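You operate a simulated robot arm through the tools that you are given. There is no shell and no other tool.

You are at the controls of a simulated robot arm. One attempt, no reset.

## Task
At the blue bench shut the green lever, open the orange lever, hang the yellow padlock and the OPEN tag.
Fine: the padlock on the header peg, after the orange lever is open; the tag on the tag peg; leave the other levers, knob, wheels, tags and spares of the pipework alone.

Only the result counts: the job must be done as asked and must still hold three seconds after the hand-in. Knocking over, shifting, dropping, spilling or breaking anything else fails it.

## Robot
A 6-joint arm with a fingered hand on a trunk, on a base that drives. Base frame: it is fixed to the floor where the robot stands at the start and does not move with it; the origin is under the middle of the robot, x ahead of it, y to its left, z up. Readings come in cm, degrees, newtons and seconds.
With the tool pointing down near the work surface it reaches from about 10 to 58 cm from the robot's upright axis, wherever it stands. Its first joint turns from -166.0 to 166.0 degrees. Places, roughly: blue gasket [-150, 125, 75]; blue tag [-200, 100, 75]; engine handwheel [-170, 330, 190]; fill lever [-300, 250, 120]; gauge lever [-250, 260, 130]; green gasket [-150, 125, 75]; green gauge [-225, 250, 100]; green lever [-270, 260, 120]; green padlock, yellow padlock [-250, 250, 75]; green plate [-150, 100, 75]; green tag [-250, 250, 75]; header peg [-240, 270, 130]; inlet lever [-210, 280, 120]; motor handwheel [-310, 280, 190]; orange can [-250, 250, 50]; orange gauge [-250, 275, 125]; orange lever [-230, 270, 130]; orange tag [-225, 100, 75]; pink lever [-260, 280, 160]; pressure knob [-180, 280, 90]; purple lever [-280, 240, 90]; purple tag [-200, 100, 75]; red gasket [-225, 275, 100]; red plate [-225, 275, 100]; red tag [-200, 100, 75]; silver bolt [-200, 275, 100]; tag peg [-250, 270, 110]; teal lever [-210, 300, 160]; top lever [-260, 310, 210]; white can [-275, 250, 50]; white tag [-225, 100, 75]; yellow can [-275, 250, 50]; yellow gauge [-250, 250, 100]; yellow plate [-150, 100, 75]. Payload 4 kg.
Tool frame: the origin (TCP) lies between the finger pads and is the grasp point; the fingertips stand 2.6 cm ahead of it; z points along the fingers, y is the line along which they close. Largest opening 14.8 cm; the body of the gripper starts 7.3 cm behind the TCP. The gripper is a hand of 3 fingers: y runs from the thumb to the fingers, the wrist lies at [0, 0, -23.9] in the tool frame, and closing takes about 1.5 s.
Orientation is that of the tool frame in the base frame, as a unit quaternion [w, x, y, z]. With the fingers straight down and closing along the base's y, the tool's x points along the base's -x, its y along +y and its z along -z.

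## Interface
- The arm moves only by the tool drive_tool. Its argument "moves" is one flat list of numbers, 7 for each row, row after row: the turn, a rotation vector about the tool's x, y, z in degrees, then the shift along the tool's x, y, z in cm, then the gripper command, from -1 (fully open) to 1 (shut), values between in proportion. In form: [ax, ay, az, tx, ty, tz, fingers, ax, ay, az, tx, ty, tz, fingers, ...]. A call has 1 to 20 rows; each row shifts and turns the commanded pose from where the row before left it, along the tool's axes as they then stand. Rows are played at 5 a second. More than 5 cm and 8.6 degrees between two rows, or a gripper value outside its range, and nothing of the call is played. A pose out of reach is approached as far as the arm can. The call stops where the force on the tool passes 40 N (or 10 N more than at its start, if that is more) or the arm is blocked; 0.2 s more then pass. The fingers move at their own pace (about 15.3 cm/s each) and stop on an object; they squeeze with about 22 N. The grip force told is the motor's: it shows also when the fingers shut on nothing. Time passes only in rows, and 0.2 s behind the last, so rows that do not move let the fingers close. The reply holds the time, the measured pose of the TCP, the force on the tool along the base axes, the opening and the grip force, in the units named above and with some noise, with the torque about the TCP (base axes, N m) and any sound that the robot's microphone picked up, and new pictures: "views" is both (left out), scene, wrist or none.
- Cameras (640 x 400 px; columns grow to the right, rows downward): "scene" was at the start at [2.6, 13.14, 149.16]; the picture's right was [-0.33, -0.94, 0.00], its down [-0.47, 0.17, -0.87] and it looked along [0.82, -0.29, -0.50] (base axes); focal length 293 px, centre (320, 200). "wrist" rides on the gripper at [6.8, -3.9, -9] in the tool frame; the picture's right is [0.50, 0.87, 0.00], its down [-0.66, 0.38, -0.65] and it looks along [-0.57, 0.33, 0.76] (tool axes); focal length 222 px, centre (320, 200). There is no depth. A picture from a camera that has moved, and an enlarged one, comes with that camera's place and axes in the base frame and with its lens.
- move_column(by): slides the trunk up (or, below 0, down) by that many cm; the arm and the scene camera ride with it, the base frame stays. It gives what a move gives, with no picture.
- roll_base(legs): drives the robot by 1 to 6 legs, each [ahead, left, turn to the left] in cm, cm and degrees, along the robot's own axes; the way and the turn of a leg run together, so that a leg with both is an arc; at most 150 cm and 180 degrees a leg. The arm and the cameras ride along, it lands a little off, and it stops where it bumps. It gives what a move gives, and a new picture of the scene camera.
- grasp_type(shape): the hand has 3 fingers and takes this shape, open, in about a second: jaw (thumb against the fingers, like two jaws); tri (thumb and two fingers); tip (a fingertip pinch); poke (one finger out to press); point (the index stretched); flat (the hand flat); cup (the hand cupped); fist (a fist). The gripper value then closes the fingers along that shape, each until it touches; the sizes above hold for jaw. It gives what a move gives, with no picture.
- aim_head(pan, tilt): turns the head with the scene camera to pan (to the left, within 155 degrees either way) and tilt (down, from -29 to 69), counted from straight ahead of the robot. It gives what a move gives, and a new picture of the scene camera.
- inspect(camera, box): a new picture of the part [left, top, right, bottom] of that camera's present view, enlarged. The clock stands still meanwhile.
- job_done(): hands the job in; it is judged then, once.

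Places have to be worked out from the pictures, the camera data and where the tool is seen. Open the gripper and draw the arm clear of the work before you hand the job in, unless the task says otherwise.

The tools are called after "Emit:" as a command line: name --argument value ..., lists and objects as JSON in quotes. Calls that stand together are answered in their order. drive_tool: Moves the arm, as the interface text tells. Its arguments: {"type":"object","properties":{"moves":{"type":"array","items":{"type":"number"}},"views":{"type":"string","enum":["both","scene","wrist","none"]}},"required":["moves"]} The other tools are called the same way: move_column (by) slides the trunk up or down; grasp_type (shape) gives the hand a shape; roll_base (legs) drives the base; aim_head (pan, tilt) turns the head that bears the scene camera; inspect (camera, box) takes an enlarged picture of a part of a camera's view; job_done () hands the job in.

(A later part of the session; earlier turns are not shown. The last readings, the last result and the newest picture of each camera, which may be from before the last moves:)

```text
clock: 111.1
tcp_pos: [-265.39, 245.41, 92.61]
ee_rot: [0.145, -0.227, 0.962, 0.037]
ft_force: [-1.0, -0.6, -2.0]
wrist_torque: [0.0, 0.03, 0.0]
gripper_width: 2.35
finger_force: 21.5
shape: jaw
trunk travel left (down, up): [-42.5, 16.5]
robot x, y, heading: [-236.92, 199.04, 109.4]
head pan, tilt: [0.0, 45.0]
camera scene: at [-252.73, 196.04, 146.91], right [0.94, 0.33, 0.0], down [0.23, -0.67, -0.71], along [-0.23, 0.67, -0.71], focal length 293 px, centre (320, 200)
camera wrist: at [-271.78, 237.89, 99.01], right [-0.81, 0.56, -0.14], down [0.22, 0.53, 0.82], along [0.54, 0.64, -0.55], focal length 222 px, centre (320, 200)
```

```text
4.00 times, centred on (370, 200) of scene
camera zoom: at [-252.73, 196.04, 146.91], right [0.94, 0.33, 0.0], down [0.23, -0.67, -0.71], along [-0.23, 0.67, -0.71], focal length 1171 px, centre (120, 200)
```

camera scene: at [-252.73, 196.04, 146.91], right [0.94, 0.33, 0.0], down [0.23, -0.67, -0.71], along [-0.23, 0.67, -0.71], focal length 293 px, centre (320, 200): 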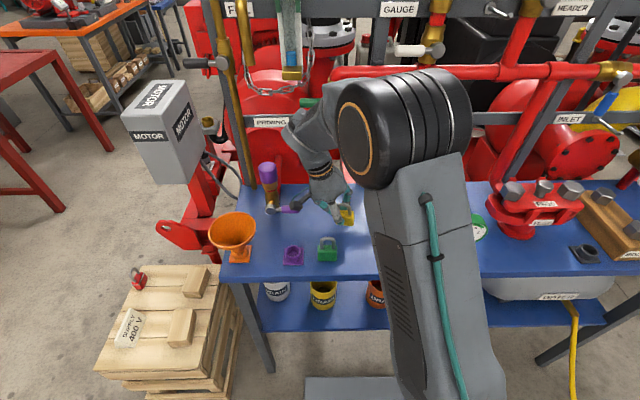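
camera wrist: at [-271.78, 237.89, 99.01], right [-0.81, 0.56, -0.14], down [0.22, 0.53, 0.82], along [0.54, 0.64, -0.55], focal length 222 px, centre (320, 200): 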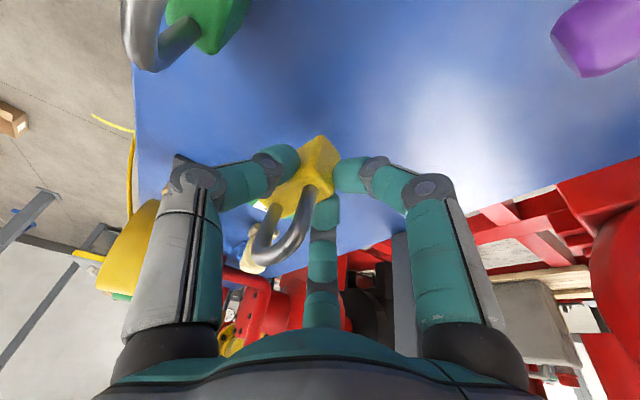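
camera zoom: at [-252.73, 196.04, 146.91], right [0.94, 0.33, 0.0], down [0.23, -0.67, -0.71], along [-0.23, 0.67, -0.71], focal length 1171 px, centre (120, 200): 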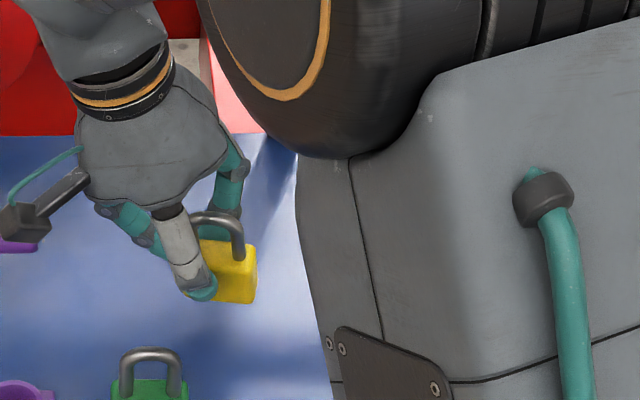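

The padlock is upright over a free patch. I lower slowly until it touches.

Emit:
drive_tool --moves '[0, 0, 0, 0.82, 0, 2.68, 1, 0, 0, 0, 0.12, 0, 0.38, 1, 0, 0, 0, 0.12, 0, 0.38, 1]' --views "none"

Emit:
inspect --camera "scene" --box '[310, 170, 410, 250]'

```text
clock: 111.9
tcp_pos: [-265.59, 245.48, 89.06]
ee_rot: [0.146, -0.227, 0.962, 0.037]
ft_force: [0.2, 0.2, -1.7]
wrist_torque: [-0.01, 0.08, -0.04]
gripper_width: 2.37
finger_force: 21.8
shape: jaw
trunk travel left (down, up): [-42.5, 16.5]
robot x, y, heading: [-237.1, 199.32, 109.3]
head pan, tilt: [0.0, 45.0]
```

```text
5.00 times, centred on (360, 210) of scene
camera zoom: at [-252.72, 196.04, 146.91], right [0.94, 0.33, 0.0], down [0.23, -0.67, -0.71], along [-0.23, 0.67, -0.71], focal length 1463 px, centre (120, 150)
```

zoom: 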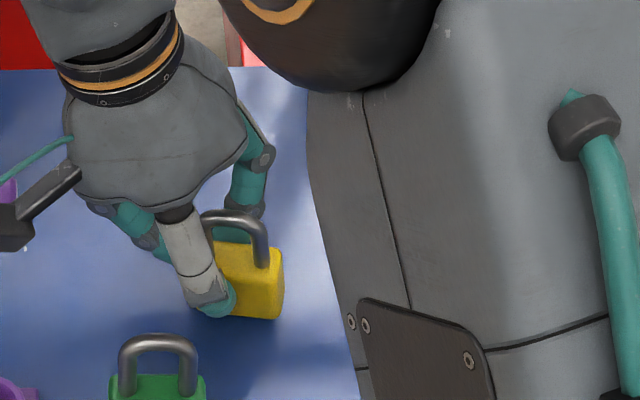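

Not touching yet (force is just its weight). I lower further in 0.3 cm steps.

Emit:
drive_tool --moves '[0, 0, 0, 0.09, 0, 0.29, 1, 0, 0, 0, 0.09, 0, 0.29, 1]' --views "none"

```text
clock: 112.5
tcp_pos: [-265.58, 245.53, 88.67]
ee_rot: [0.144, -0.227, 0.962, 0.036]
ft_force: [1.8, 1.1, 15.4]
wrist_torque: [-0.06, -0.14, 0.02]
gripper_width: 2.43
finger_force: 22.1
shape: jaw
trunk travel left (down, up): [-42.5, 16.5]
robot x, y, heading: [-236.94, 199.68, 109.0]
head pan, tilt: [0.0, 45.0]
```

Contact at 15 N. I ease up slightly and open the fingers part-way.

Emit:
drive_tool --moves '[0, 0, 0, -0.05, 0, -0.2, 1, 0, 0, 0, 0, 0, 0, 0.6, 0, 0, 0, 0, 0, 0, 0.5, 0, 0, 0, 0, 0, 0, 0.3, 0, 0, 0, 0, 0, 0, 0.19, 0, 0, 0, 0, 0, 0, 0.19]' --views "wrist"

Emit:
inspect --camera "scene" --box '[310, 170, 410, 250]'

```text
clock: 113.9
tcp_pos: [-265.77, 245.5, 88.7]
ee_rot: [0.146, -0.227, 0.962, 0.037]
ft_force: [-0.7, -0.1, 0.0]
wrist_torque: [-0.02, 0.0, -0.01]
gripper_width: 5.98
finger_force: 0.1
shape: jaw
trunk travel left (down, up): [-42.5, 16.5]
robot x, y, heading: [-236.79, 199.38, 109.5]
head pan, tilt: [0.0, 45.0]
camera wrist: at [-271.99, 237.95, 95.29], right [-0.81, 0.56, -0.15], down [0.22, 0.53, 0.82], along [0.54, 0.64, -0.55], focal length 222 px, centre (320, 200)
```

wrist: 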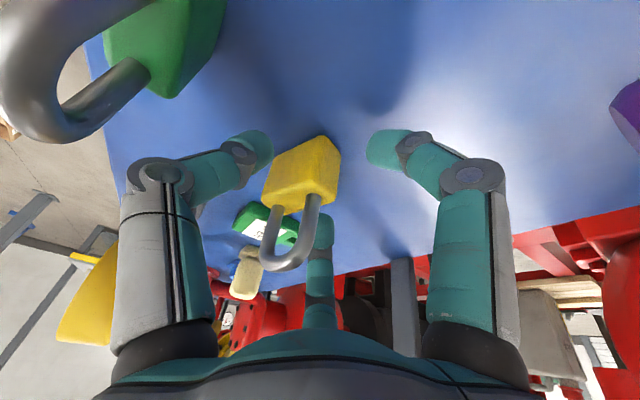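

```text
5.00 times, centred on (360, 210) of scene
camera zoom: at [-252.72, 196.03, 146.9], right [0.94, 0.33, 0.0], down [0.23, -0.67, -0.71], along [-0.23, 0.67, -0.71], focal length 1463 px, centre (120, 150)
```

zoom: 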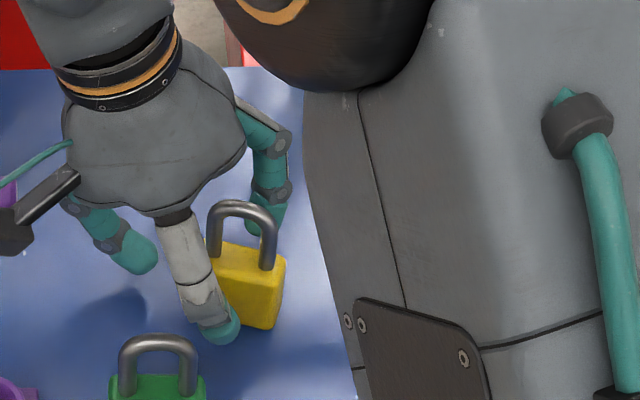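

The padlock stands on its own. I rise straight up 16 cm, straighten the hand's lean, and view it from above.

Emit:
drive_tool --moves '[0, 0, 0, -1.17, 0, -3.82, 0.19, 0, 0, 0, -1.17, 0, -3.82, 0.19, 0, 0, 0, -1.17, 0, -3.82, 0.19, 0, 0, 0, -1.17, 0, -3.82, 0.19, 0, 8.5, 0, 0, 0, 0, 0.19, 0, 8.5, 0, 0, 0, 0, 0.19]' --views "both"

Emit:
inspect --camera "wrist" --box '[160, 0, 480, 200]'

```text
clock: 115.3
tcp_pos: [-265.78, 245.49, 104.9]
ee_rot: [0.0, -0.231, 0.973, 0.002]
ft_force: [0.7, 0.2, 0.1]
wrist_torque: [0.05, -0.02, 0.0]
gripper_width: 5.96
finger_force: 0.2
shape: jaw
trunk travel left (down, up): [-42.5, 16.5]
robot x, y, heading: [-237.1, 199.43, 109.2]
head pan, tilt: [0.0, 45.0]
camera scene: at [-252.72, 196.03, 146.91], right [0.94, 0.33, 0.0], down [0.23, -0.67, -0.71], along [-0.23, 0.67, -0.71], focal length 293 px, centre (320, 200)
camera wrist: at [-269.98, 238.97, 113.86], right [-0.83, 0.55, 0.0], down [0.42, 0.63, 0.66], along [0.36, 0.55, -0.75], focal length 222 px, centre (320, 200)
```

scene: 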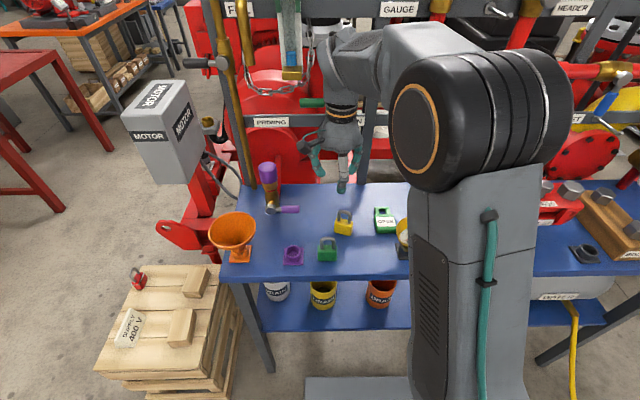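
wrist: 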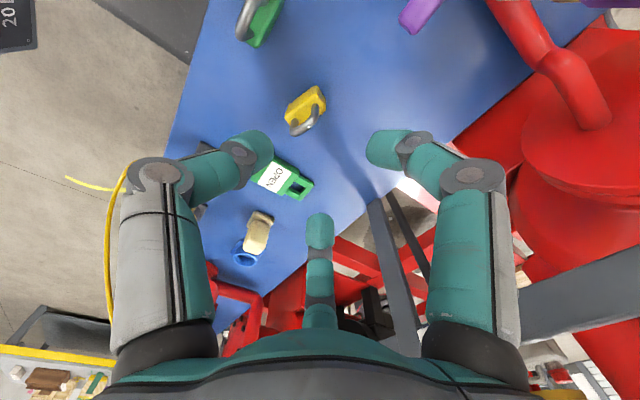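

```text
2.00 times, centred on (320, 100) of wrist
camera zoom: at [-269.98, 238.97, 113.86], right [-0.83, 0.55, 0.0], down [0.42, 0.63, 0.66], along [0.36, 0.55, -0.75], focal length 444 px, centre (320, 400)
```

zoom: 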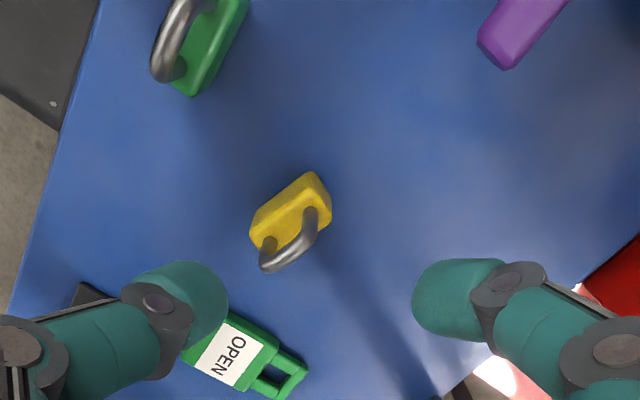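

I zoom with the head camera too, to get the padlock's new place and yaw.

Emit:
inspect --camera "scene" --box '[310, 190, 410, 260]'

```text
5.71 times, centred on (360, 225) of scene
camera zoom: at [-252.72, 196.03, 146.91], right [0.94, 0.33, 0.0], down [0.23, -0.67, -0.71], along [-0.23, 0.67, -0.71], focal length 1672 px, centre (91, 57)
```

zoom: 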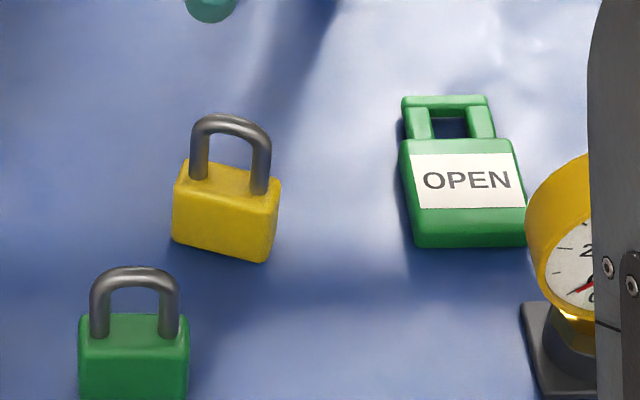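

Padlock at U-168.0, N318.6, yawed 15° clockwise. I rotate the hand 22.8°, centre on it and descend to z≈90.

Emit:
drive_tool --moves '[0, 0, 7.6, 0, 0, 0, 0.19, 0, 0, 7.6, 0, 0, 0, 0.19, 0, 0, 7.6, 0, 0, 0, 0.19, 0, 0, 0, -2.41, 0.66, 0, 0.19, 0, 0, 0, 0, 0, 3.7, 0.19, 0, 0, 0, 0, 0, 3.7, 0.19, 0, 0, 0, 0, 0, 3.7, 0.19]' --views "both"

Emit:
inspect --camera "wrist" --box '[160, 40, 480, 240]'

Emit:
inspect --camera "scene" --box '[310, 160, 410, 230]'

```text
clock: 116.9
tcp_pos: [-263.13, 246.38, 93.63]
ee_rot: [0.001, -0.033, 0.999, 0.003]
ft_force: [0.6, 0.0, -0.3]
wrist_torque: [-0.01, 0.02, 0.0]
gripper_width: 5.97
finger_force: 0.0
shape: jaw
trunk travel left (down, up): [-42.5, 16.5]
robot x, y, heading: [-236.74, 198.99, 109.5]
head pan, tilt: [0.0, 45.0]
camera scene: at [-252.72, 196.03, 146.91], right [0.94, 0.33, 0.0], down [0.23, -0.67, -0.71], along [-0.23, 0.67, -0.71], focal length 293 px, centre (320, 200)
camera wrist: at [-269.62, 242.04, 102.56], right [-0.56, 0.83, 0.0], down [0.63, 0.42, 0.66], along [0.54, 0.37, -0.75], focal length 222 px, centre (320, 200)
```

scene: 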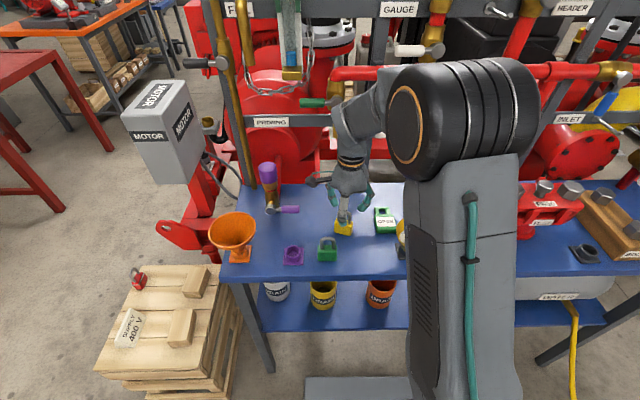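
wrist: 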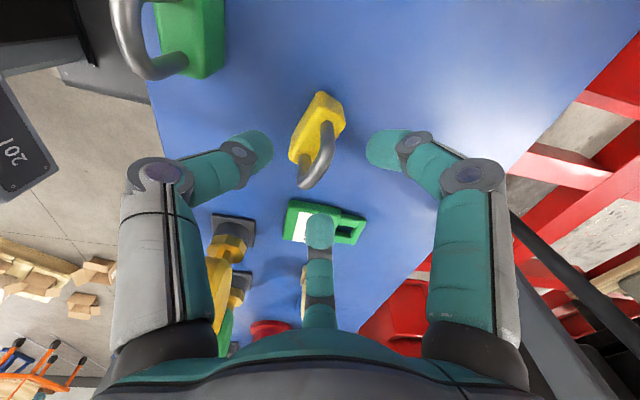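

```text
2.00 times, centred on (320, 140) of wrist
camera zoom: at [-269.62, 242.04, 102.56], right [-0.56, 0.83, 0.0], down [0.63, 0.42, 0.66], along [0.54, 0.37, -0.75], focal length 444 px, centre (320, 320)
```

zoom: 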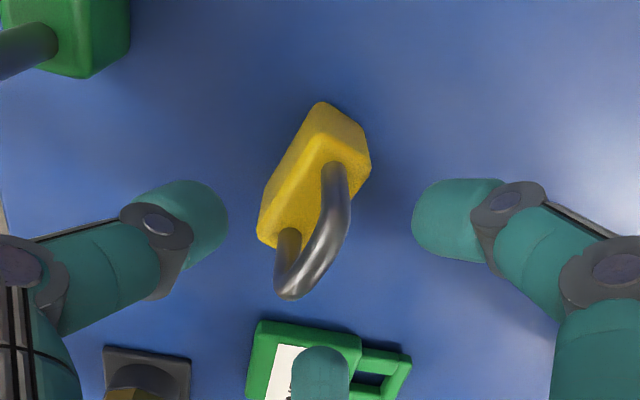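

```text
5.71 times, centred on (360, 195) of scene
camera zoom: at [-252.72, 196.03, 146.91], right [0.94, 0.33, 0.0], down [0.23, -0.67, -0.71], along [-0.23, 0.67, -0.71], focal length 1672 px, centre (91, 229)
```

zoom: 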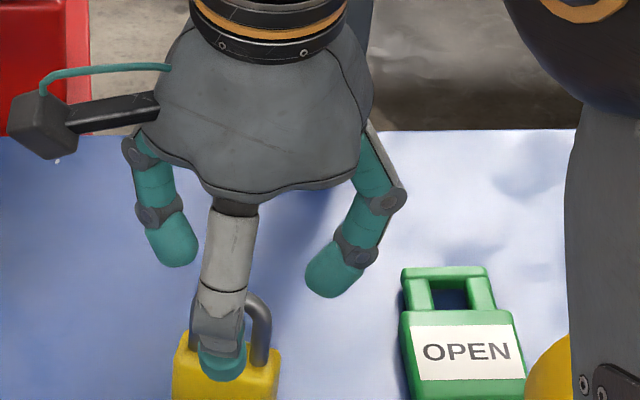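

By the wrist view the shackle is centred at x≈+0.6 cm, y≈-0.7 in the tool frame with good yaw. I shift 0.5 left, descend to z=89 and close.

Emit:
drive_tool --moves '[0, 0, 0, 0.5, 0, 2.0, 0.19, 0, 0, 0, 0, 0, 2.0, 0.19, 0, 0, 0, 0, 0, 0.6, 0.19, 0, 0, 0, 0, 0, 0, 0.45, 0, 0, 0, 0, 0, 0, 0.55, 0, 0, 0, 0, 0, 0, 0.65, 0, 0, 0, 0, 0, 0, 0.8, 0, 0, 0, 0, 0, 0, 1, 0, 0, 0, 0, 0, 0, 1, 0, 0, 0, 0, 0, 0, 1, 0, 0, 0, 0, 0, 0, 1]' --views "both"

Emit:
inspect --camera "wrist" --box '[160, 40, 480, 240]'

Emit:
inspect --camera "scene" --box '[310, 170, 410, 240]'

```text
clock: 119.3
tcp_pos: [-263.8, 246.32, 89.13]
ee_rot: [0.0, -0.033, 0.999, 0.002]
ft_force: [-0.6, 0.4, 0.6]
wrist_torque: [-0.04, -0.03, -0.01]
gripper_width: 2.46
finger_force: 22.1
shape: jaw
trunk travel left (down, up): [-42.5, 16.5]
robot x, y, heading: [-237.19, 199.41, 109.1]
head pan, tilt: [0.0, 45.0]
camera scene: at [-252.73, 196.05, 146.9], right [0.94, 0.33, 0.0], down [0.23, -0.67, -0.71], along [-0.23, 0.67, -0.71], focal length 293 px, centre (320, 200)
camera wrist: at [-270.23, 241.98, 98.01], right [-0.56, 0.83, 0.0], down [0.63, 0.42, 0.66], along [0.54, 0.37, -0.75], focal length 222 px, centre (320, 200)
```

scene: 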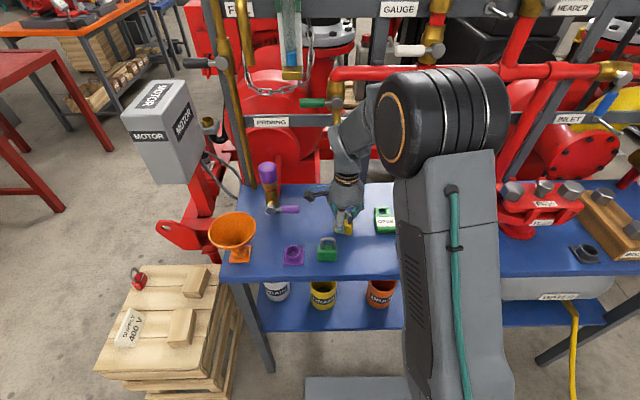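
wrist: 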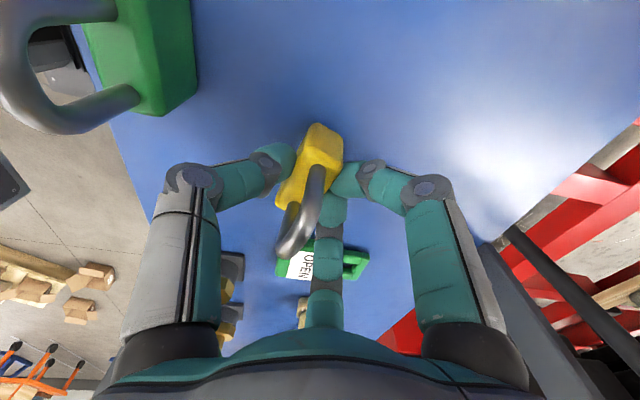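

```text
2.00 times, centred on (320, 140) of wrist
camera zoom: at [-270.23, 241.98, 98.01], right [-0.56, 0.83, 0.0], down [0.63, 0.42, 0.66], along [0.54, 0.37, -0.75], focal length 444 px, centre (320, 320)
```

zoom: 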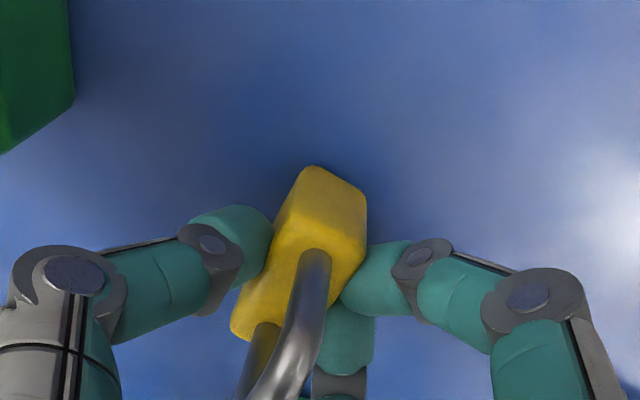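

```text
5.71 times, centred on (360, 205) of scene
camera zoom: at [-252.73, 196.05, 146.9], right [0.94, 0.33, 0.0], down [0.23, -0.67, -0.71], along [-0.23, 0.67, -0.71], focal length 1672 px, centre (91, 171)
```

zoom: 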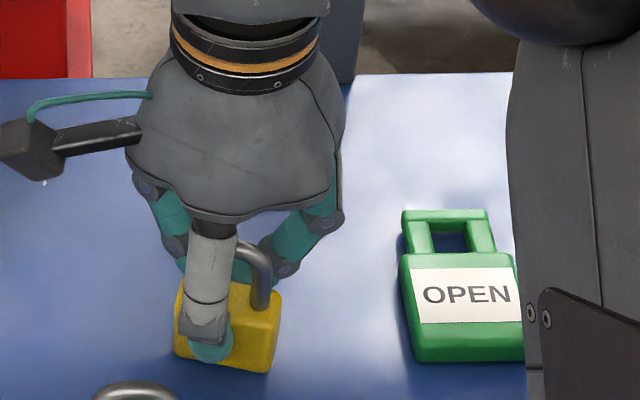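

Now the shackle is centred in the hand (x≈0). I lift it straight up.

Emit:
drive_tool --moves '[0, 0, 0, 0, 0, -1.5, 1, 0, 0, 0, 0, 0, -4.8, 1, 0, 0, 0, 0, 0, -4.8, 1, 0, 0, 0, 0, 0, -4.8, 1, 0, 0, 0, 0, 0, -4.8, 1, 0, 0, 0, 0, 0, -4.8, 1]' --views "both"

Emit:
inspect --camera "scene" --box '[300, 90, 420, 190]'

Emit:
inspect --camera "wrist" --box '[160, 40, 480, 240]'

```text
clock: 120.7
tcp_pos: [-263.95, 246.08, 114.72]
ee_rot: [0.001, -0.033, 0.999, 0.001]
ft_force: [-0.2, -0.4, -1.4]
wrist_torque: [0.02, 0.04, -0.01]
gripper_width: 2.45
finger_force: 22.2
shape: jaw
trunk travel left (down, up): [-42.5, 16.5]
robot x, y, heading: [-236.99, 199.26, 109.1]
head pan, tilt: [0.0, 45.0]
camera scene: at [-252.73, 196.04, 146.9], right [0.94, 0.33, 0.0], down [0.23, -0.67, -0.71], along [-0.23, 0.67, -0.71], focal length 293 px, centre (320, 200)
camera wrist: at [-270.36, 241.86, 123.68], right [-0.56, 0.83, 0.0], down [0.63, 0.42, 0.66], along [0.54, 0.37, -0.75], focal length 222 px, centre (320, 200)
```

scene: 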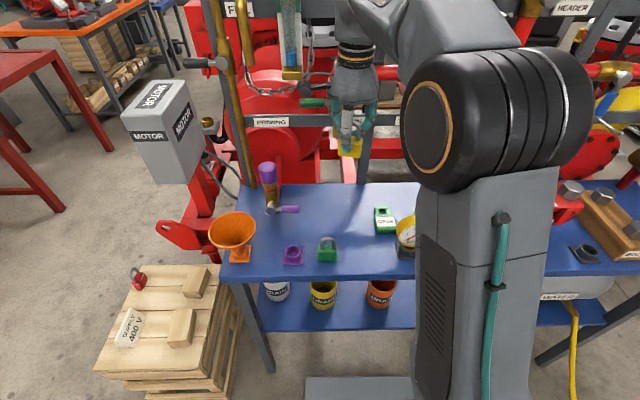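
wrist: 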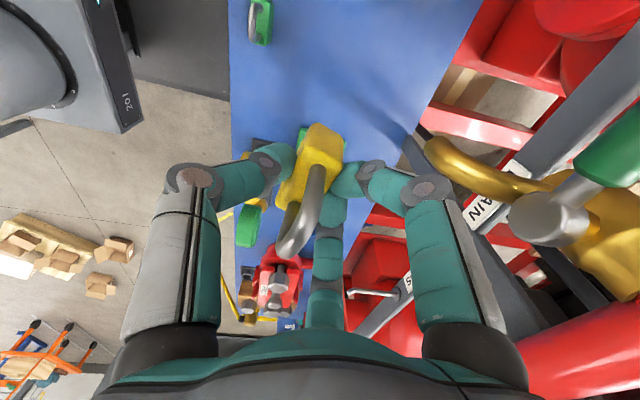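

```text
4.00 times, centred on (360, 140) of scene
camera zoom: at [-252.73, 196.04, 146.9], right [0.94, 0.33, 0.0], down [0.23, -0.67, -0.71], along [-0.23, 0.67, -0.71], focal length 1171 px, centre (160, 440)
```

zoom: 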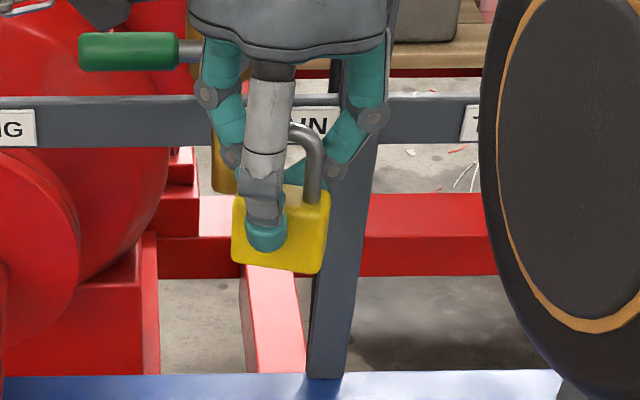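

```text
2.00 times, centred on (320, 140) of wrist
camera zoom: at [-270.36, 241.86, 123.68], right [-0.56, 0.83, 0.0], down [0.63, 0.42, 0.66], along [0.54, 0.37, -0.75], focal length 444 px, centre (320, 320)
```

zoom: 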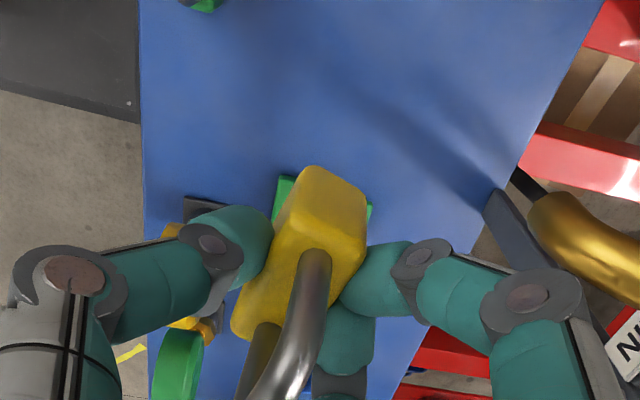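

Held upright and centred. I raise the trunk 14, align the yaw with the pipework, and tilt the hand 18° toward us.

Emit:
move_column --by 14

Emit:
drive_tool --moves '[0, 0, -7.7, 0, 0, 0, 1, 0, 0, -7.7, 0, 0, 0, 1, -6, 0, 0, 0, 0, 0, 1, -6, 0, 0, 0, 0, 0, 1, -6, 0, 0, 0, 0, 0, 1]' --views "none"

```text
clock: 122.4
tcp_pos: [-263.96, 246.23, 128.69]
ee_rot: [0.001, -0.034, 0.999, 0.002]
ft_force: [-0.5, -0.2, -2.9]
wrist_torque: [0.03, -0.02, -0.05]
gripper_width: 2.44
finger_force: 22.1
shape: jaw
trunk travel left (down, up): [-56.5, 2.5]
robot x, y, heading: [-236.81, 199.01, 108.9]
head pan, tilt: [0.0, 45.0]
```

```text
clock: 123.6
tcp_pos: [-264.02, 246.24, 128.71]
ee_rot: [-0.024, -0.165, 0.973, 0.157]
ft_force: [0.6, -0.1, -1.9]
wrist_torque: [-0.01, 0.01, 0.0]
gripper_width: 2.44
finger_force: 21.9
shape: jaw
trunk travel left (down, up): [-56.5, 2.5]
robot x, y, heading: [-236.48, 199.21, 109.4]
head pan, tilt: [0.0, 45.0]
```

Orientation is good. I back off 3 cm and travel right to U≈-139 in front of the header peg.

Emit:
drive_tool --moves '[0, 0, 0, 0, -3.23, -1.05, 1, 0, 0, 0, -4.83, 0, 0, 1, 0, 0, 0, -4.83, 0, 0, 1, 0, 0, 0, -4.83, 0, 0, 1, 0, 0, 0, -4.83, 0, 0, 1, 0, 0, 0, -4.83, 0, 0, 1, 0, 0, 0, -4.83, 0, 0, 1]' --views "none"

Emit:
aim_head --pan -20 --tilt 28

```text
clock: 125.2
tcp_pos: [-235.58, 252.64, 128.86]
ee_rot: [-0.026, -0.164, 0.974, 0.156]
ft_force: [0.5, 0.5, -1.2]
wrist_torque: [-0.03, -0.02, 0.02]
gripper_width: 2.42
finger_force: 22.0
shape: jaw
trunk travel left (down, up): [-56.5, 2.5]
robot x, y, heading: [-236.69, 199.22, 109.4]
head pan, tilt: [0.0, 45.0]
```

```text
clock: 126.0
tcp_pos: [-235.72, 252.39, 128.89]
ee_rot: [-0.025, -0.165, 0.973, 0.156]
ft_force: [-0.6, 0.6, -0.9]
wrist_torque: [-0.02, -0.01, 0.03]
gripper_width: 2.43
finger_force: 21.7
shape: jaw
trunk travel left (down, up): [-56.5, 2.5]
robot x, y, heading: [-237.22, 199.53, 109.2]
head pan, tilt: [-20.0, 28.0]
camera scene: at [-249.93, 197.49, 163.48], right [1.0, -0.01, 0.0], down [-0.01, -0.47, -0.88], along [0.01, 0.88, -0.47], focal length 293 px, centre (320, 200)
```

scene: 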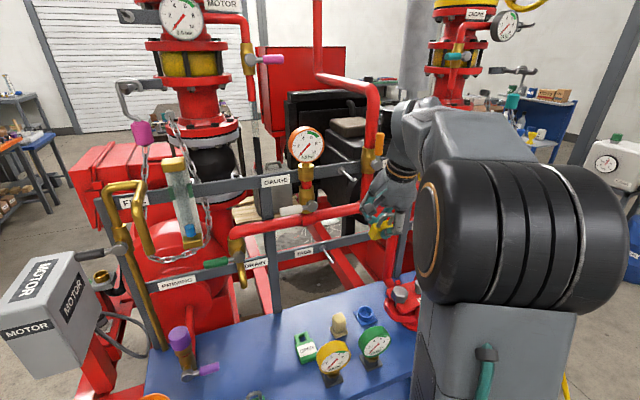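

I zoom in on the hand, padlock and header peg.

Emit:
inspect --camera "scene" --box '[320, 130, 440, 250]'

Emit:
inspect --camera "wrist" --box '[160, 40, 640, 340]'

```text
3.33 times, centred on (380, 190) of scene
camera zoom: at [-249.93, 197.49, 163.48], right [1.0, -0.01, 0.0], down [-0.01, -0.47, -0.88], along [0.01, 0.88, -0.47], focal length 976 px, centre (120, 233)
```

zoom: 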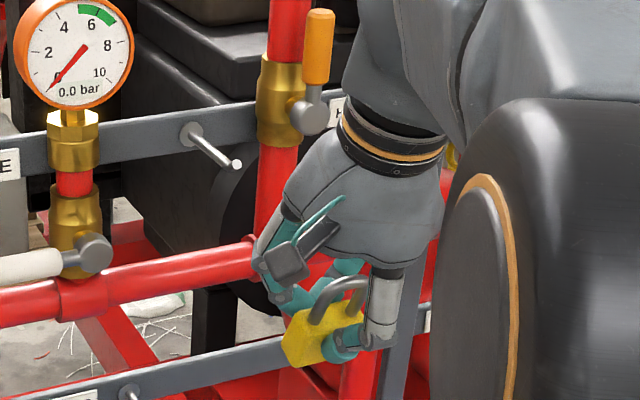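

```text
1.33 times, centred on (400, 190) of wrist
camera zoom: at [-239.8, 244.15, 136.11], right [-0.74, 0.61, 0.27], down [0.57, 0.36, 0.74], along [0.36, 0.7, -0.61], focal length 296 px, centre (213, 213)
```

zoom: 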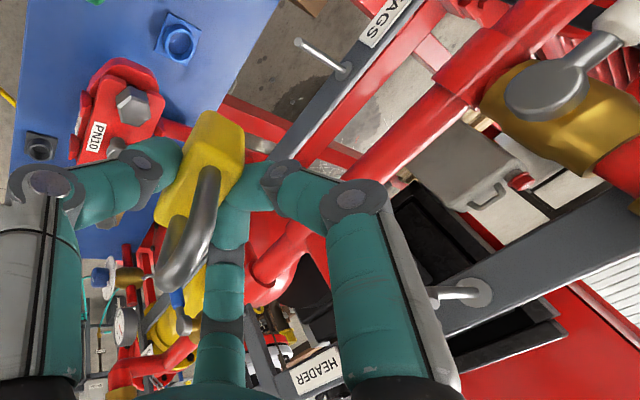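

The peg tip is at N≈330, z≈133 and U≈-139.25, consistent. I bring the shackle to just in front of the peg tip (hole at N327.5, z133).

Emit:
drive_tool --moves '[0, 0, 0, -0.06, 3.3, 0.22, 1, 0, 0, 0, -0.06, 3.3, 0.22, 1, 0, 0, 0, -0.06, 3.3, 0.22, 1, 0, 0, 0, -0.06, 3.28, 0.21, 1]' --views "none"

Emit:
inspect --camera "scene" --box '[320, 110, 440, 210]'

Emit:
inspect --camera "wrist" --box '[200, 60, 560, 300]'

```text
clock: 127.0
tcp_pos: [-239.38, 264.94, 132.11]
ee_rot: [-0.025, -0.165, 0.974, 0.155]
ft_force: [0.4, 0.7, -1.9]
wrist_torque: [-0.01, 0.0, 0.0]
gripper_width: 2.43
finger_force: 22.0
shape: jaw
trunk travel left (down, up): [-56.5, 2.5]
robot x, y, heading: [-236.75, 199.34, 109.4]
head pan, tilt: [-20.0, 28.0]
```

```text
4.00 times, centred on (380, 160) of scene
camera zoom: at [-249.94, 197.59, 163.48], right [1.0, -0.01, 0.0], down [-0.01, -0.47, -0.88], along [0.01, 0.88, -0.47], focal length 1171 px, centre (80, 360)
```

zoom: 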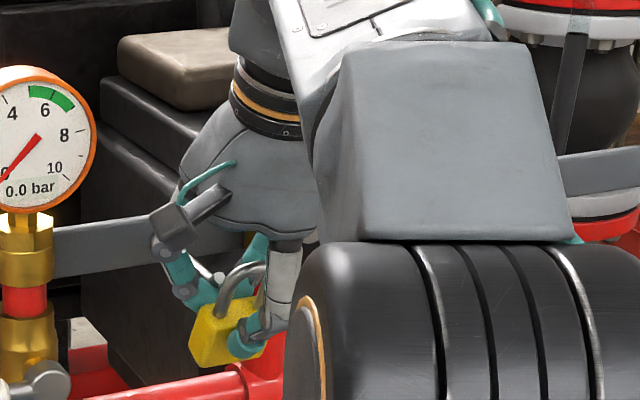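

```text
1.67 times, centred on (380, 180) of wrist
camera zoom: at [-243.64, 256.68, 139.4], right [-0.74, 0.61, 0.27], down [0.57, 0.36, 0.74], along [0.36, 0.7, -0.62], focal length 370 px, centre (220, 233)
```

zoom: 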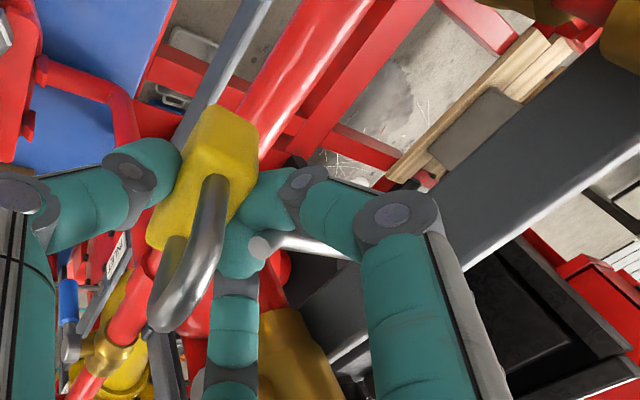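

The peg tip appears between the two rear fingers, in line with the shackle hole. I shift 0.3 left and push forward 3 cm slowly.

Emit:
drive_tool --moves '[0, 0, 0, 0.3, 0.95, 0.31, 1, 0, 0, 0, 0, 0.95, 0.31, 1, 0, 0, 0, 0, 0.95, 0.31, 1]' --views "none"

Emit:
inspect --camera "wrist" --box '[200, 60, 560, 300]'

Emit:
inspect --camera "scene" --box '[320, 110, 440, 210]'

```text
clock: 127.8
tcp_pos: [-240.69, 267.47, 132.14]
ee_rot: [-0.024, -0.166, 0.973, 0.157]
ft_force: [1.1, -0.4, -1.6]
wrist_torque: [0.01, 0.05, -0.02]
gripper_width: 2.42
finger_force: 22.0
shape: jaw
trunk travel left (down, up): [-56.5, 2.5]
robot x, y, heading: [-236.65, 199.25, 109.2]
head pan, tilt: [-20.0, 28.0]
```

```text
1.67 times, centred on (380, 180) of wrist
camera zoom: at [-244.85, 259.18, 139.34], right [-0.74, 0.61, 0.27], down [0.57, 0.36, 0.74], along [0.36, 0.7, -0.61], focal length 370 px, centre (220, 233)
```

zoom: 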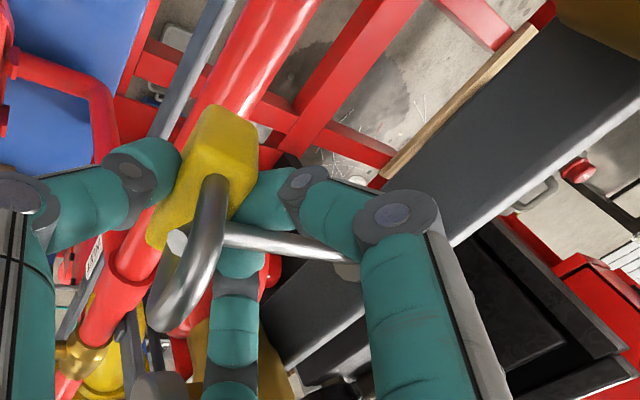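

```text
4.00 times, centred on (380, 160) of scene
camera zoom: at [-249.92, 197.51, 163.49], right [1.0, -0.01, 0.0], down [-0.01, -0.47, -0.88], along [0.01, 0.88, -0.47], focal length 1171 px, centre (80, 360)
```

zoom: 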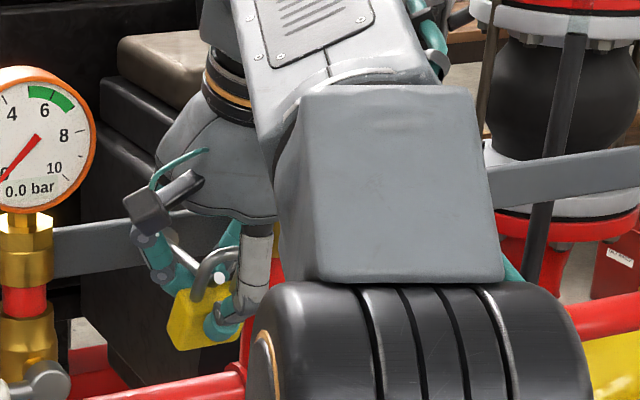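

The peg tip is inside the shackle loop in both views. I push forward another 2 cm in small steps, watching for thumb contact.

Emit:
drive_tool --moves '[0, 0, 0, 0, 0.57, 0.19, 1, 0, 0, 0, 0, 0.57, 0.19, 1, 0, 0, 0, 0, 0.57, 0.19, 1]' --views "none"

Emit:
inspect --camera "wrist" --box '[200, 60, 560, 300]'

Emit:
inspect --camera "scene" --box '[330, 140, 400, 200]'

```text
clock: 128.6
tcp_pos: [-241.36, 269.1, 132.16]
ee_rot: [-0.026, -0.165, 0.974, 0.156]
ft_force: [0.0, -0.1, -3.0]
wrist_torque: [0.03, 0.04, -0.03]
gripper_width: 2.39
finger_force: 22.0
shape: jaw
trunk travel left (down, up): [-56.5, 2.5]
robot x, y, heading: [-236.81, 199.45, 109.3]
head pan, tilt: [-20.0, 28.0]
```

```text
1.67 times, centred on (380, 180) of wrist
camera zoom: at [-245.51, 260.81, 139.36], right [-0.74, 0.61, 0.27], down [0.57, 0.36, 0.74], along [0.36, 0.7, -0.62], focal length 370 px, centre (220, 233)
```

zoom: 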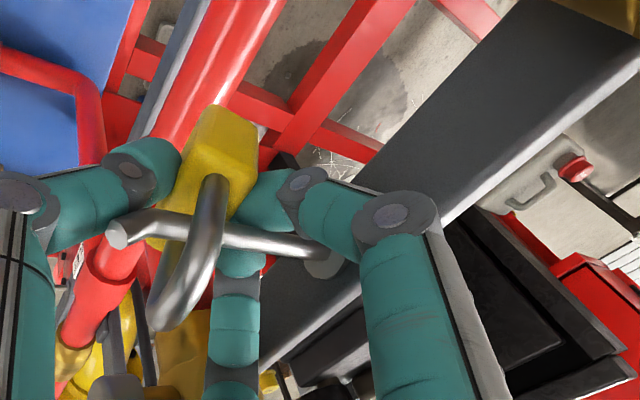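

```text
6.67 times, centred on (365, 170) of scene
camera zoom: at [-249.91, 197.51, 163.48], right [1.0, -0.01, 0.0], down [-0.01, -0.47, -0.88], along [0.01, 0.88, -0.47], focal length 1951 px, centre (20, 400)
```

zoom: 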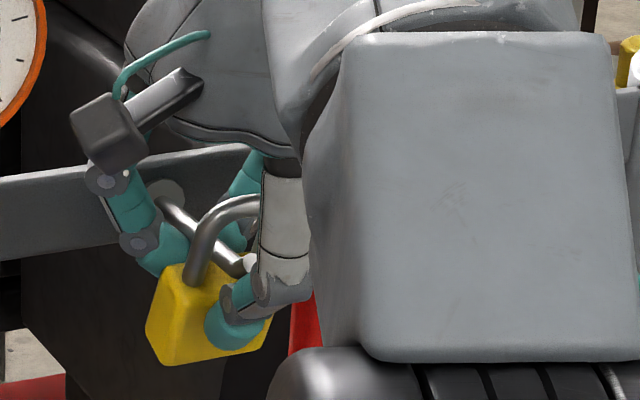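

The peg passes fully through the shackle with its upturned tip beyond it. I lower in small steps until the shackle rests on the peg.

Emit:
drive_tool --moves '[0, 0, 0, 0, -0.124, 0.38, 1, 0, 0, 0, 0, -0.124, 0.38, 1, 0, 0, 0, 0, -0.124, 0.38, 1]' --views "none"

Emit:
inspect --camera "wrist" --box '[200, 60, 560, 300]'

```text
clock: 129.4
tcp_pos: [-241.21, 269.07, 130.83]
ee_rot: [-0.024, -0.164, 0.974, 0.156]
ft_force: [-0.4, -0.6, -2.2]
wrist_torque: [-0.01, 0.01, -0.01]
gripper_width: 2.4
finger_force: 21.8
shape: jaw
trunk travel left (down, up): [-56.5, 2.5]
robot x, y, heading: [-236.98, 199.32, 109.4]
head pan, tilt: [-20.0, 28.0]
```

```text
1.67 times, centred on (380, 180) of wrist
camera zoom: at [-245.45, 260.75, 138.13], right [-0.74, 0.61, 0.27], down [0.57, 0.36, 0.74], along [0.36, 0.7, -0.61], focal length 370 px, centre (220, 233)
```

zoom: 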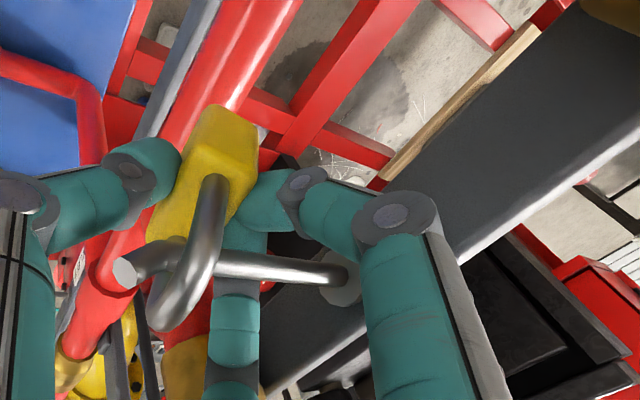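

No contact yet; I lower further in 0.3 cm steps.

Emit:
drive_tool --moves '[0, 0, 0, 0, -0.093, 0.285, 1, 0, 0, 0, 0, -0.093, 0.285, 1]' --views "none"

```text
clock: 130.0
tcp_pos: [-241.24, 268.95, 130.64]
ee_rot: [-0.025, -0.165, 0.973, 0.158]
ft_force: [2.6, -3.1, 13.7]
wrist_torque: [-0.16, -0.04, 0.0]
gripper_width: 2.43
finger_force: 21.8
shape: jaw
trunk travel left (down, up): [-56.5, 2.5]
robot x, y, heading: [-237.21, 199.32, 108.9]
head pan, tilt: [-20.0, 28.0]
```

The shackle rests on the peg (14 N). I open the fingers a little and look.

Emit:
drive_tool --moves '[0, 0, 0, 0, 0.03, -0.1, 1, 0, 0, 0, 0, 0, 0, 0.62, 0, 0, 0, 0, 0, 0, 0.55, 0, 0, 0, 0, 0, 0, 0.45, 0, 0, 0, 0, 0, 0, 0.45]' --views "none"

Emit:
inspect --camera "wrist" --box '[200, 60, 560, 300]'

Emit:
inspect --camera "scene" --box '[330, 140, 400, 200]'

```text
clock: 131.2
tcp_pos: [-241.49, 269.19, 130.27]
ee_rot: [-0.025, -0.165, 0.974, 0.156]
ft_force: [-2.0, -3.0, -2.3]
wrist_torque: [0.06, -0.07, 0.0]
gripper_width: 3.97
finger_force: 0.0
shape: jaw
trunk travel left (down, up): [-56.5, 2.5]
robot x, y, heading: [-236.59, 199.32, 109.5]
head pan, tilt: [-20.0, 28.0]
```

```text
1.67 times, centred on (380, 180) of wrist
camera zoom: at [-245.56, 260.8, 137.59], right [-0.74, 0.61, 0.27], down [0.57, 0.36, 0.74], along [0.36, 0.7, -0.62], focal length 370 px, centre (220, 233)
```

zoom: 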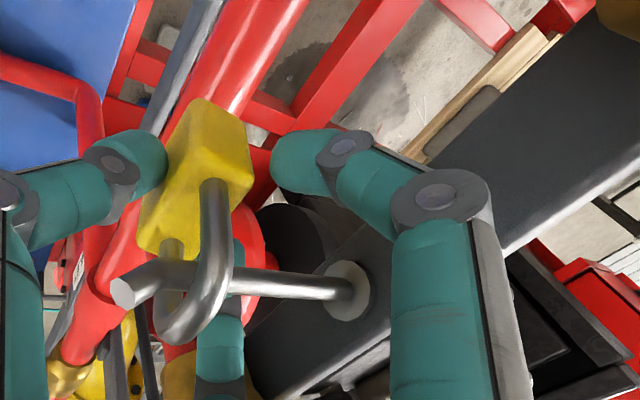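

```text
6.67 times, centred on (365, 170) of scene
camera zoom: at [-249.98, 197.44, 163.47], right [1.0, -0.01, 0.0], down [-0.01, -0.47, -0.88], along [0.01, 0.88, -0.47], focal length 1951 px, centre (20, 400)
```

zoom: 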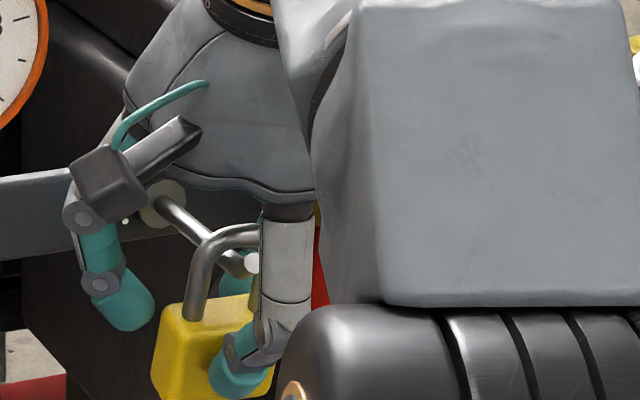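

The padlock hangs on the peg. I open a little more while easing the hand 2 cm toward me, so the thumb will clear the peg tip when rising.

Emit:
drive_tool --moves '[0, 0, 0, 0.2, -0.57, -0.19, 0.35, 0, 0, 0, 0.2, -0.57, -0.19, 0.25, 0, 0, 0, 0, -0.57, -0.19, 0.19, 0, 0, 0, 0, 0, 0, 0.19]' --views "none"

Emit:
inspect --camera "wrist" --box '[160, 40, 560, 300]'

Emit:
inspect --camera "scene" --box '[330, 140, 400, 200]'

```text
clock: 132.2
tcp_pos: [-241.03, 267.27, 130.39]
ee_rot: [-0.025, -0.165, 0.973, 0.157]
ft_force: [-0.3, -1.1, 0.1]
wrist_torque: [-0.03, 0.0, 0.04]
gripper_width: 5.96
finger_force: 0.0
shape: jaw
trunk travel left (down, up): [-56.5, 2.5]
robot x, y, heading: [-236.78, 199.36, 109.3]
head pan, tilt: [-20.0, 28.0]
```

```text
1.54 times, centred on (360, 170) of wrist
camera zoom: at [-245.21, 258.95, 137.65], right [-0.74, 0.61, 0.27], down [0.57, 0.36, 0.74], along [0.36, 0.7, -0.61], focal length 342 px, centre (258, 246)
```

zoom: 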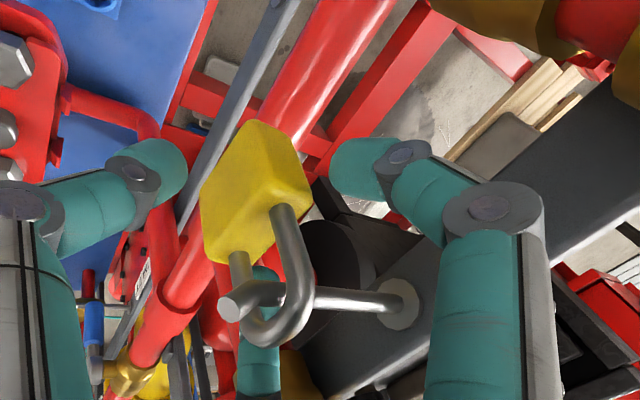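

```text
6.67 times, centred on (365, 170) of scene
camera zoom: at [-249.91, 197.48, 163.48], right [1.0, -0.01, 0.0], down [-0.01, -0.47, -0.88], along [0.01, 0.88, -0.47], focal length 1951 px, centre (20, 400)
```

zoom: 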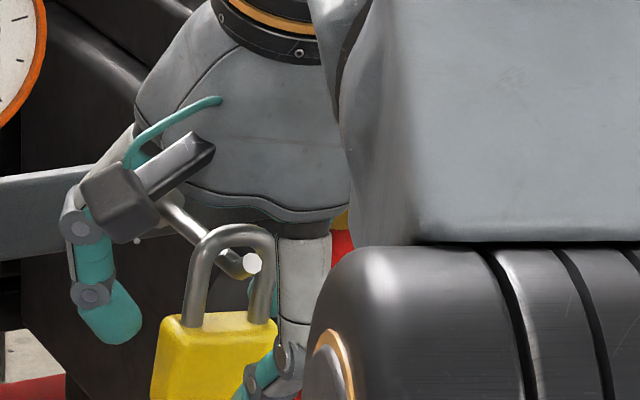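

The padlock hangs freely and the thumb is clear of the peg tip. I rise straight up 4 cm, watching force.

Emit:
drive_tool --moves '[0, 0, 0, 0, 0.31, -0.95, 0.19, 0, 0, 0, 0, 0.31, -0.95, 0.19, 0, 0, 0, 0, 0.31, -0.95, 0.19, 0, 0, 0, 0, 0.31, -0.95, 0.19]' --views "none"

Emit:
inspect --camera "wrist" --box '[160, 0, 560, 260]'

```text
clock: 133.2
tcp_pos: [-241.09, 267.3, 134.48]
ee_rot: [-0.026, -0.164, 0.974, 0.156]
ft_force: [0.5, 0.3, -0.9]
wrist_torque: [0.02, 0.02, 0.01]
gripper_width: 5.96
finger_force: 0.1
shape: jaw
trunk travel left (down, up): [-56.5, 2.5]
robot x, y, heading: [-237.08, 199.07, 109.1]
head pan, tilt: [-20.0, 28.0]
```

```text
1.54 times, centred on (360, 130) of wrist
camera zoom: at [-245.22, 258.98, 141.7], right [-0.74, 0.61, 0.27], down [0.57, 0.36, 0.74], along [0.36, 0.7, -0.62], focal length 342 px, centre (258, 308)
```

zoom: 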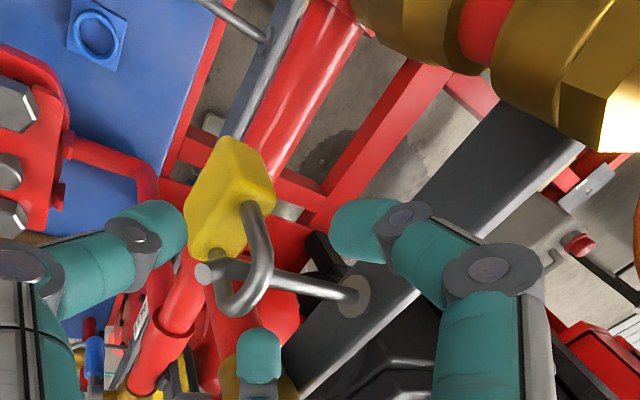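

Clear so far; to keep the thumb off the peg tip I ease 0.9 cm toward me, then rise 6 cm more.

Emit:
drive_tool --moves '[0, 0, 0, 0, -0.86, -0.28, 0.19, 0, 0, 0, 0, 0.31, -0.95, 0.19, 0, 0, 0, 0, 0.31, -0.95, 0.19, 0, 0, 0, 0, 0.31, -0.95, 0.19, 0, 0, 0, 0, 0.31, -0.95, 0.19, 0, 0, 0, 0, 0.31, -0.95, 0.19]' --views "none"

Emit:
inspect --camera "wrist" --box '[160, 0, 560, 260]'

```text
clock: 134.6
tcp_pos: [-240.75, 266.31, 136.39]
ee_rot: [-0.026, -0.163, 0.973, 0.158]
ft_force: [-0.5, 0.5, -0.7]
wrist_torque: [0.02, 0.01, 0.02]
gripper_width: 5.96
finger_force: 0.0
shape: jaw
out of reach, approached as far as the arm can: row 4, 5, 6
trunk travel left (down, up): [-56.5, 2.5]
robot x, y, heading: [-237.1, 199.29, 109.3]
head pan, tilt: [-20.0, 28.0]
```

```text
1.54 times, centred on (360, 130) of wrist
camera zoom: at [-244.86, 257.99, 143.56], right [-0.74, 0.61, 0.27], down [0.57, 0.36, 0.74], along [0.36, 0.7, -0.61], focal length 342 px, centre (258, 308)
```

zoom: 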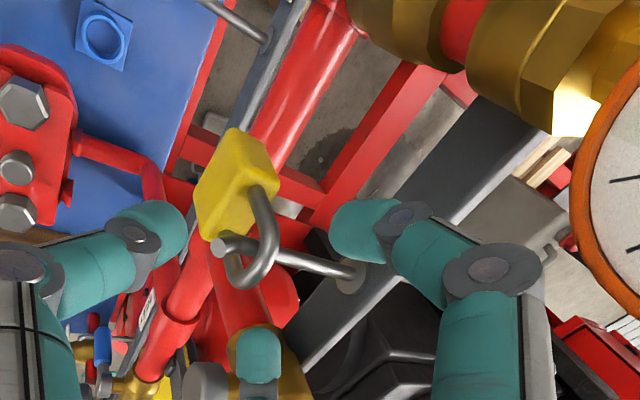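

The arm is at its upper reach, so I raise the trunk the last 2.4 cm to lift the fingertips clear of the shackle, then look.

Emit:
move_column --by 2.4

Emit:
inspect --camera "wrist" --box '[160, 0, 560, 260]'

Emit:
inspect --camera "scene" --box '[320, 130, 420, 210]'

```text
clock: 135.3
tcp_pos: [-240.65, 266.26, 138.56]
ee_rot: [-0.027, -0.164, 0.973, 0.158]
ft_force: [-0.6, 0.6, -0.4]
wrist_torque: [0.03, -0.03, 0.0]
gripper_width: 5.97
finger_force: 0.1
shape: jaw
trunk travel left (down, up): [-58.9, 0.1]
robot x, y, heading: [-236.86, 199.2, 109.2]
head pan, tilt: [-20.0, 28.0]
```

```text
1.54 times, centred on (360, 130) of wrist
camera zoom: at [-244.86, 258.0, 145.96], right [-0.74, 0.61, 0.27], down [0.57, 0.36, 0.74], along [0.36, 0.7, -0.61], focal length 342 px, centre (258, 308)
```

zoom: 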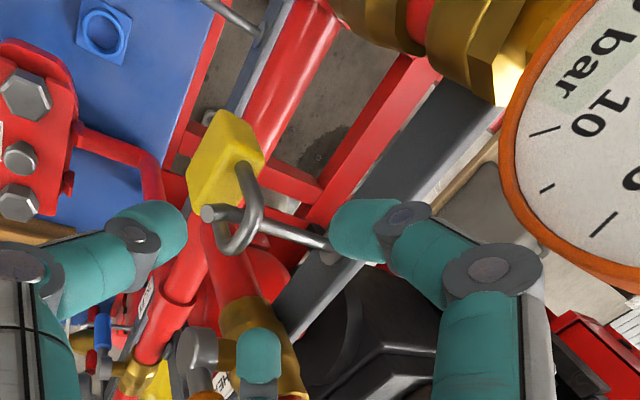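

```text
5.00 times, centred on (370, 170) of scene
camera zoom: at [-249.92, 197.5, 165.89], right [1.0, -0.01, 0.0], down [-0.01, -0.47, -0.88], along [0.01, 0.88, -0.47], focal length 1463 px, centre (70, 350)
```

zoom: 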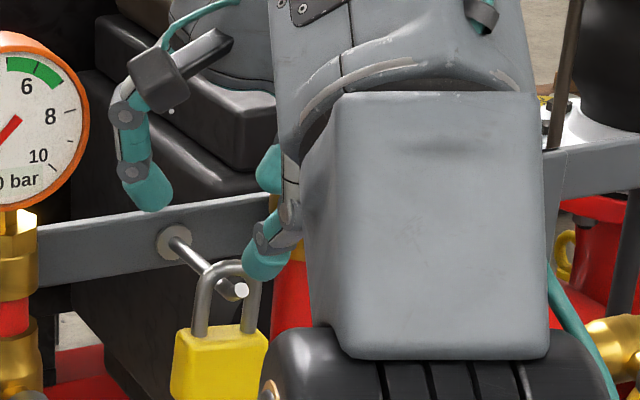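

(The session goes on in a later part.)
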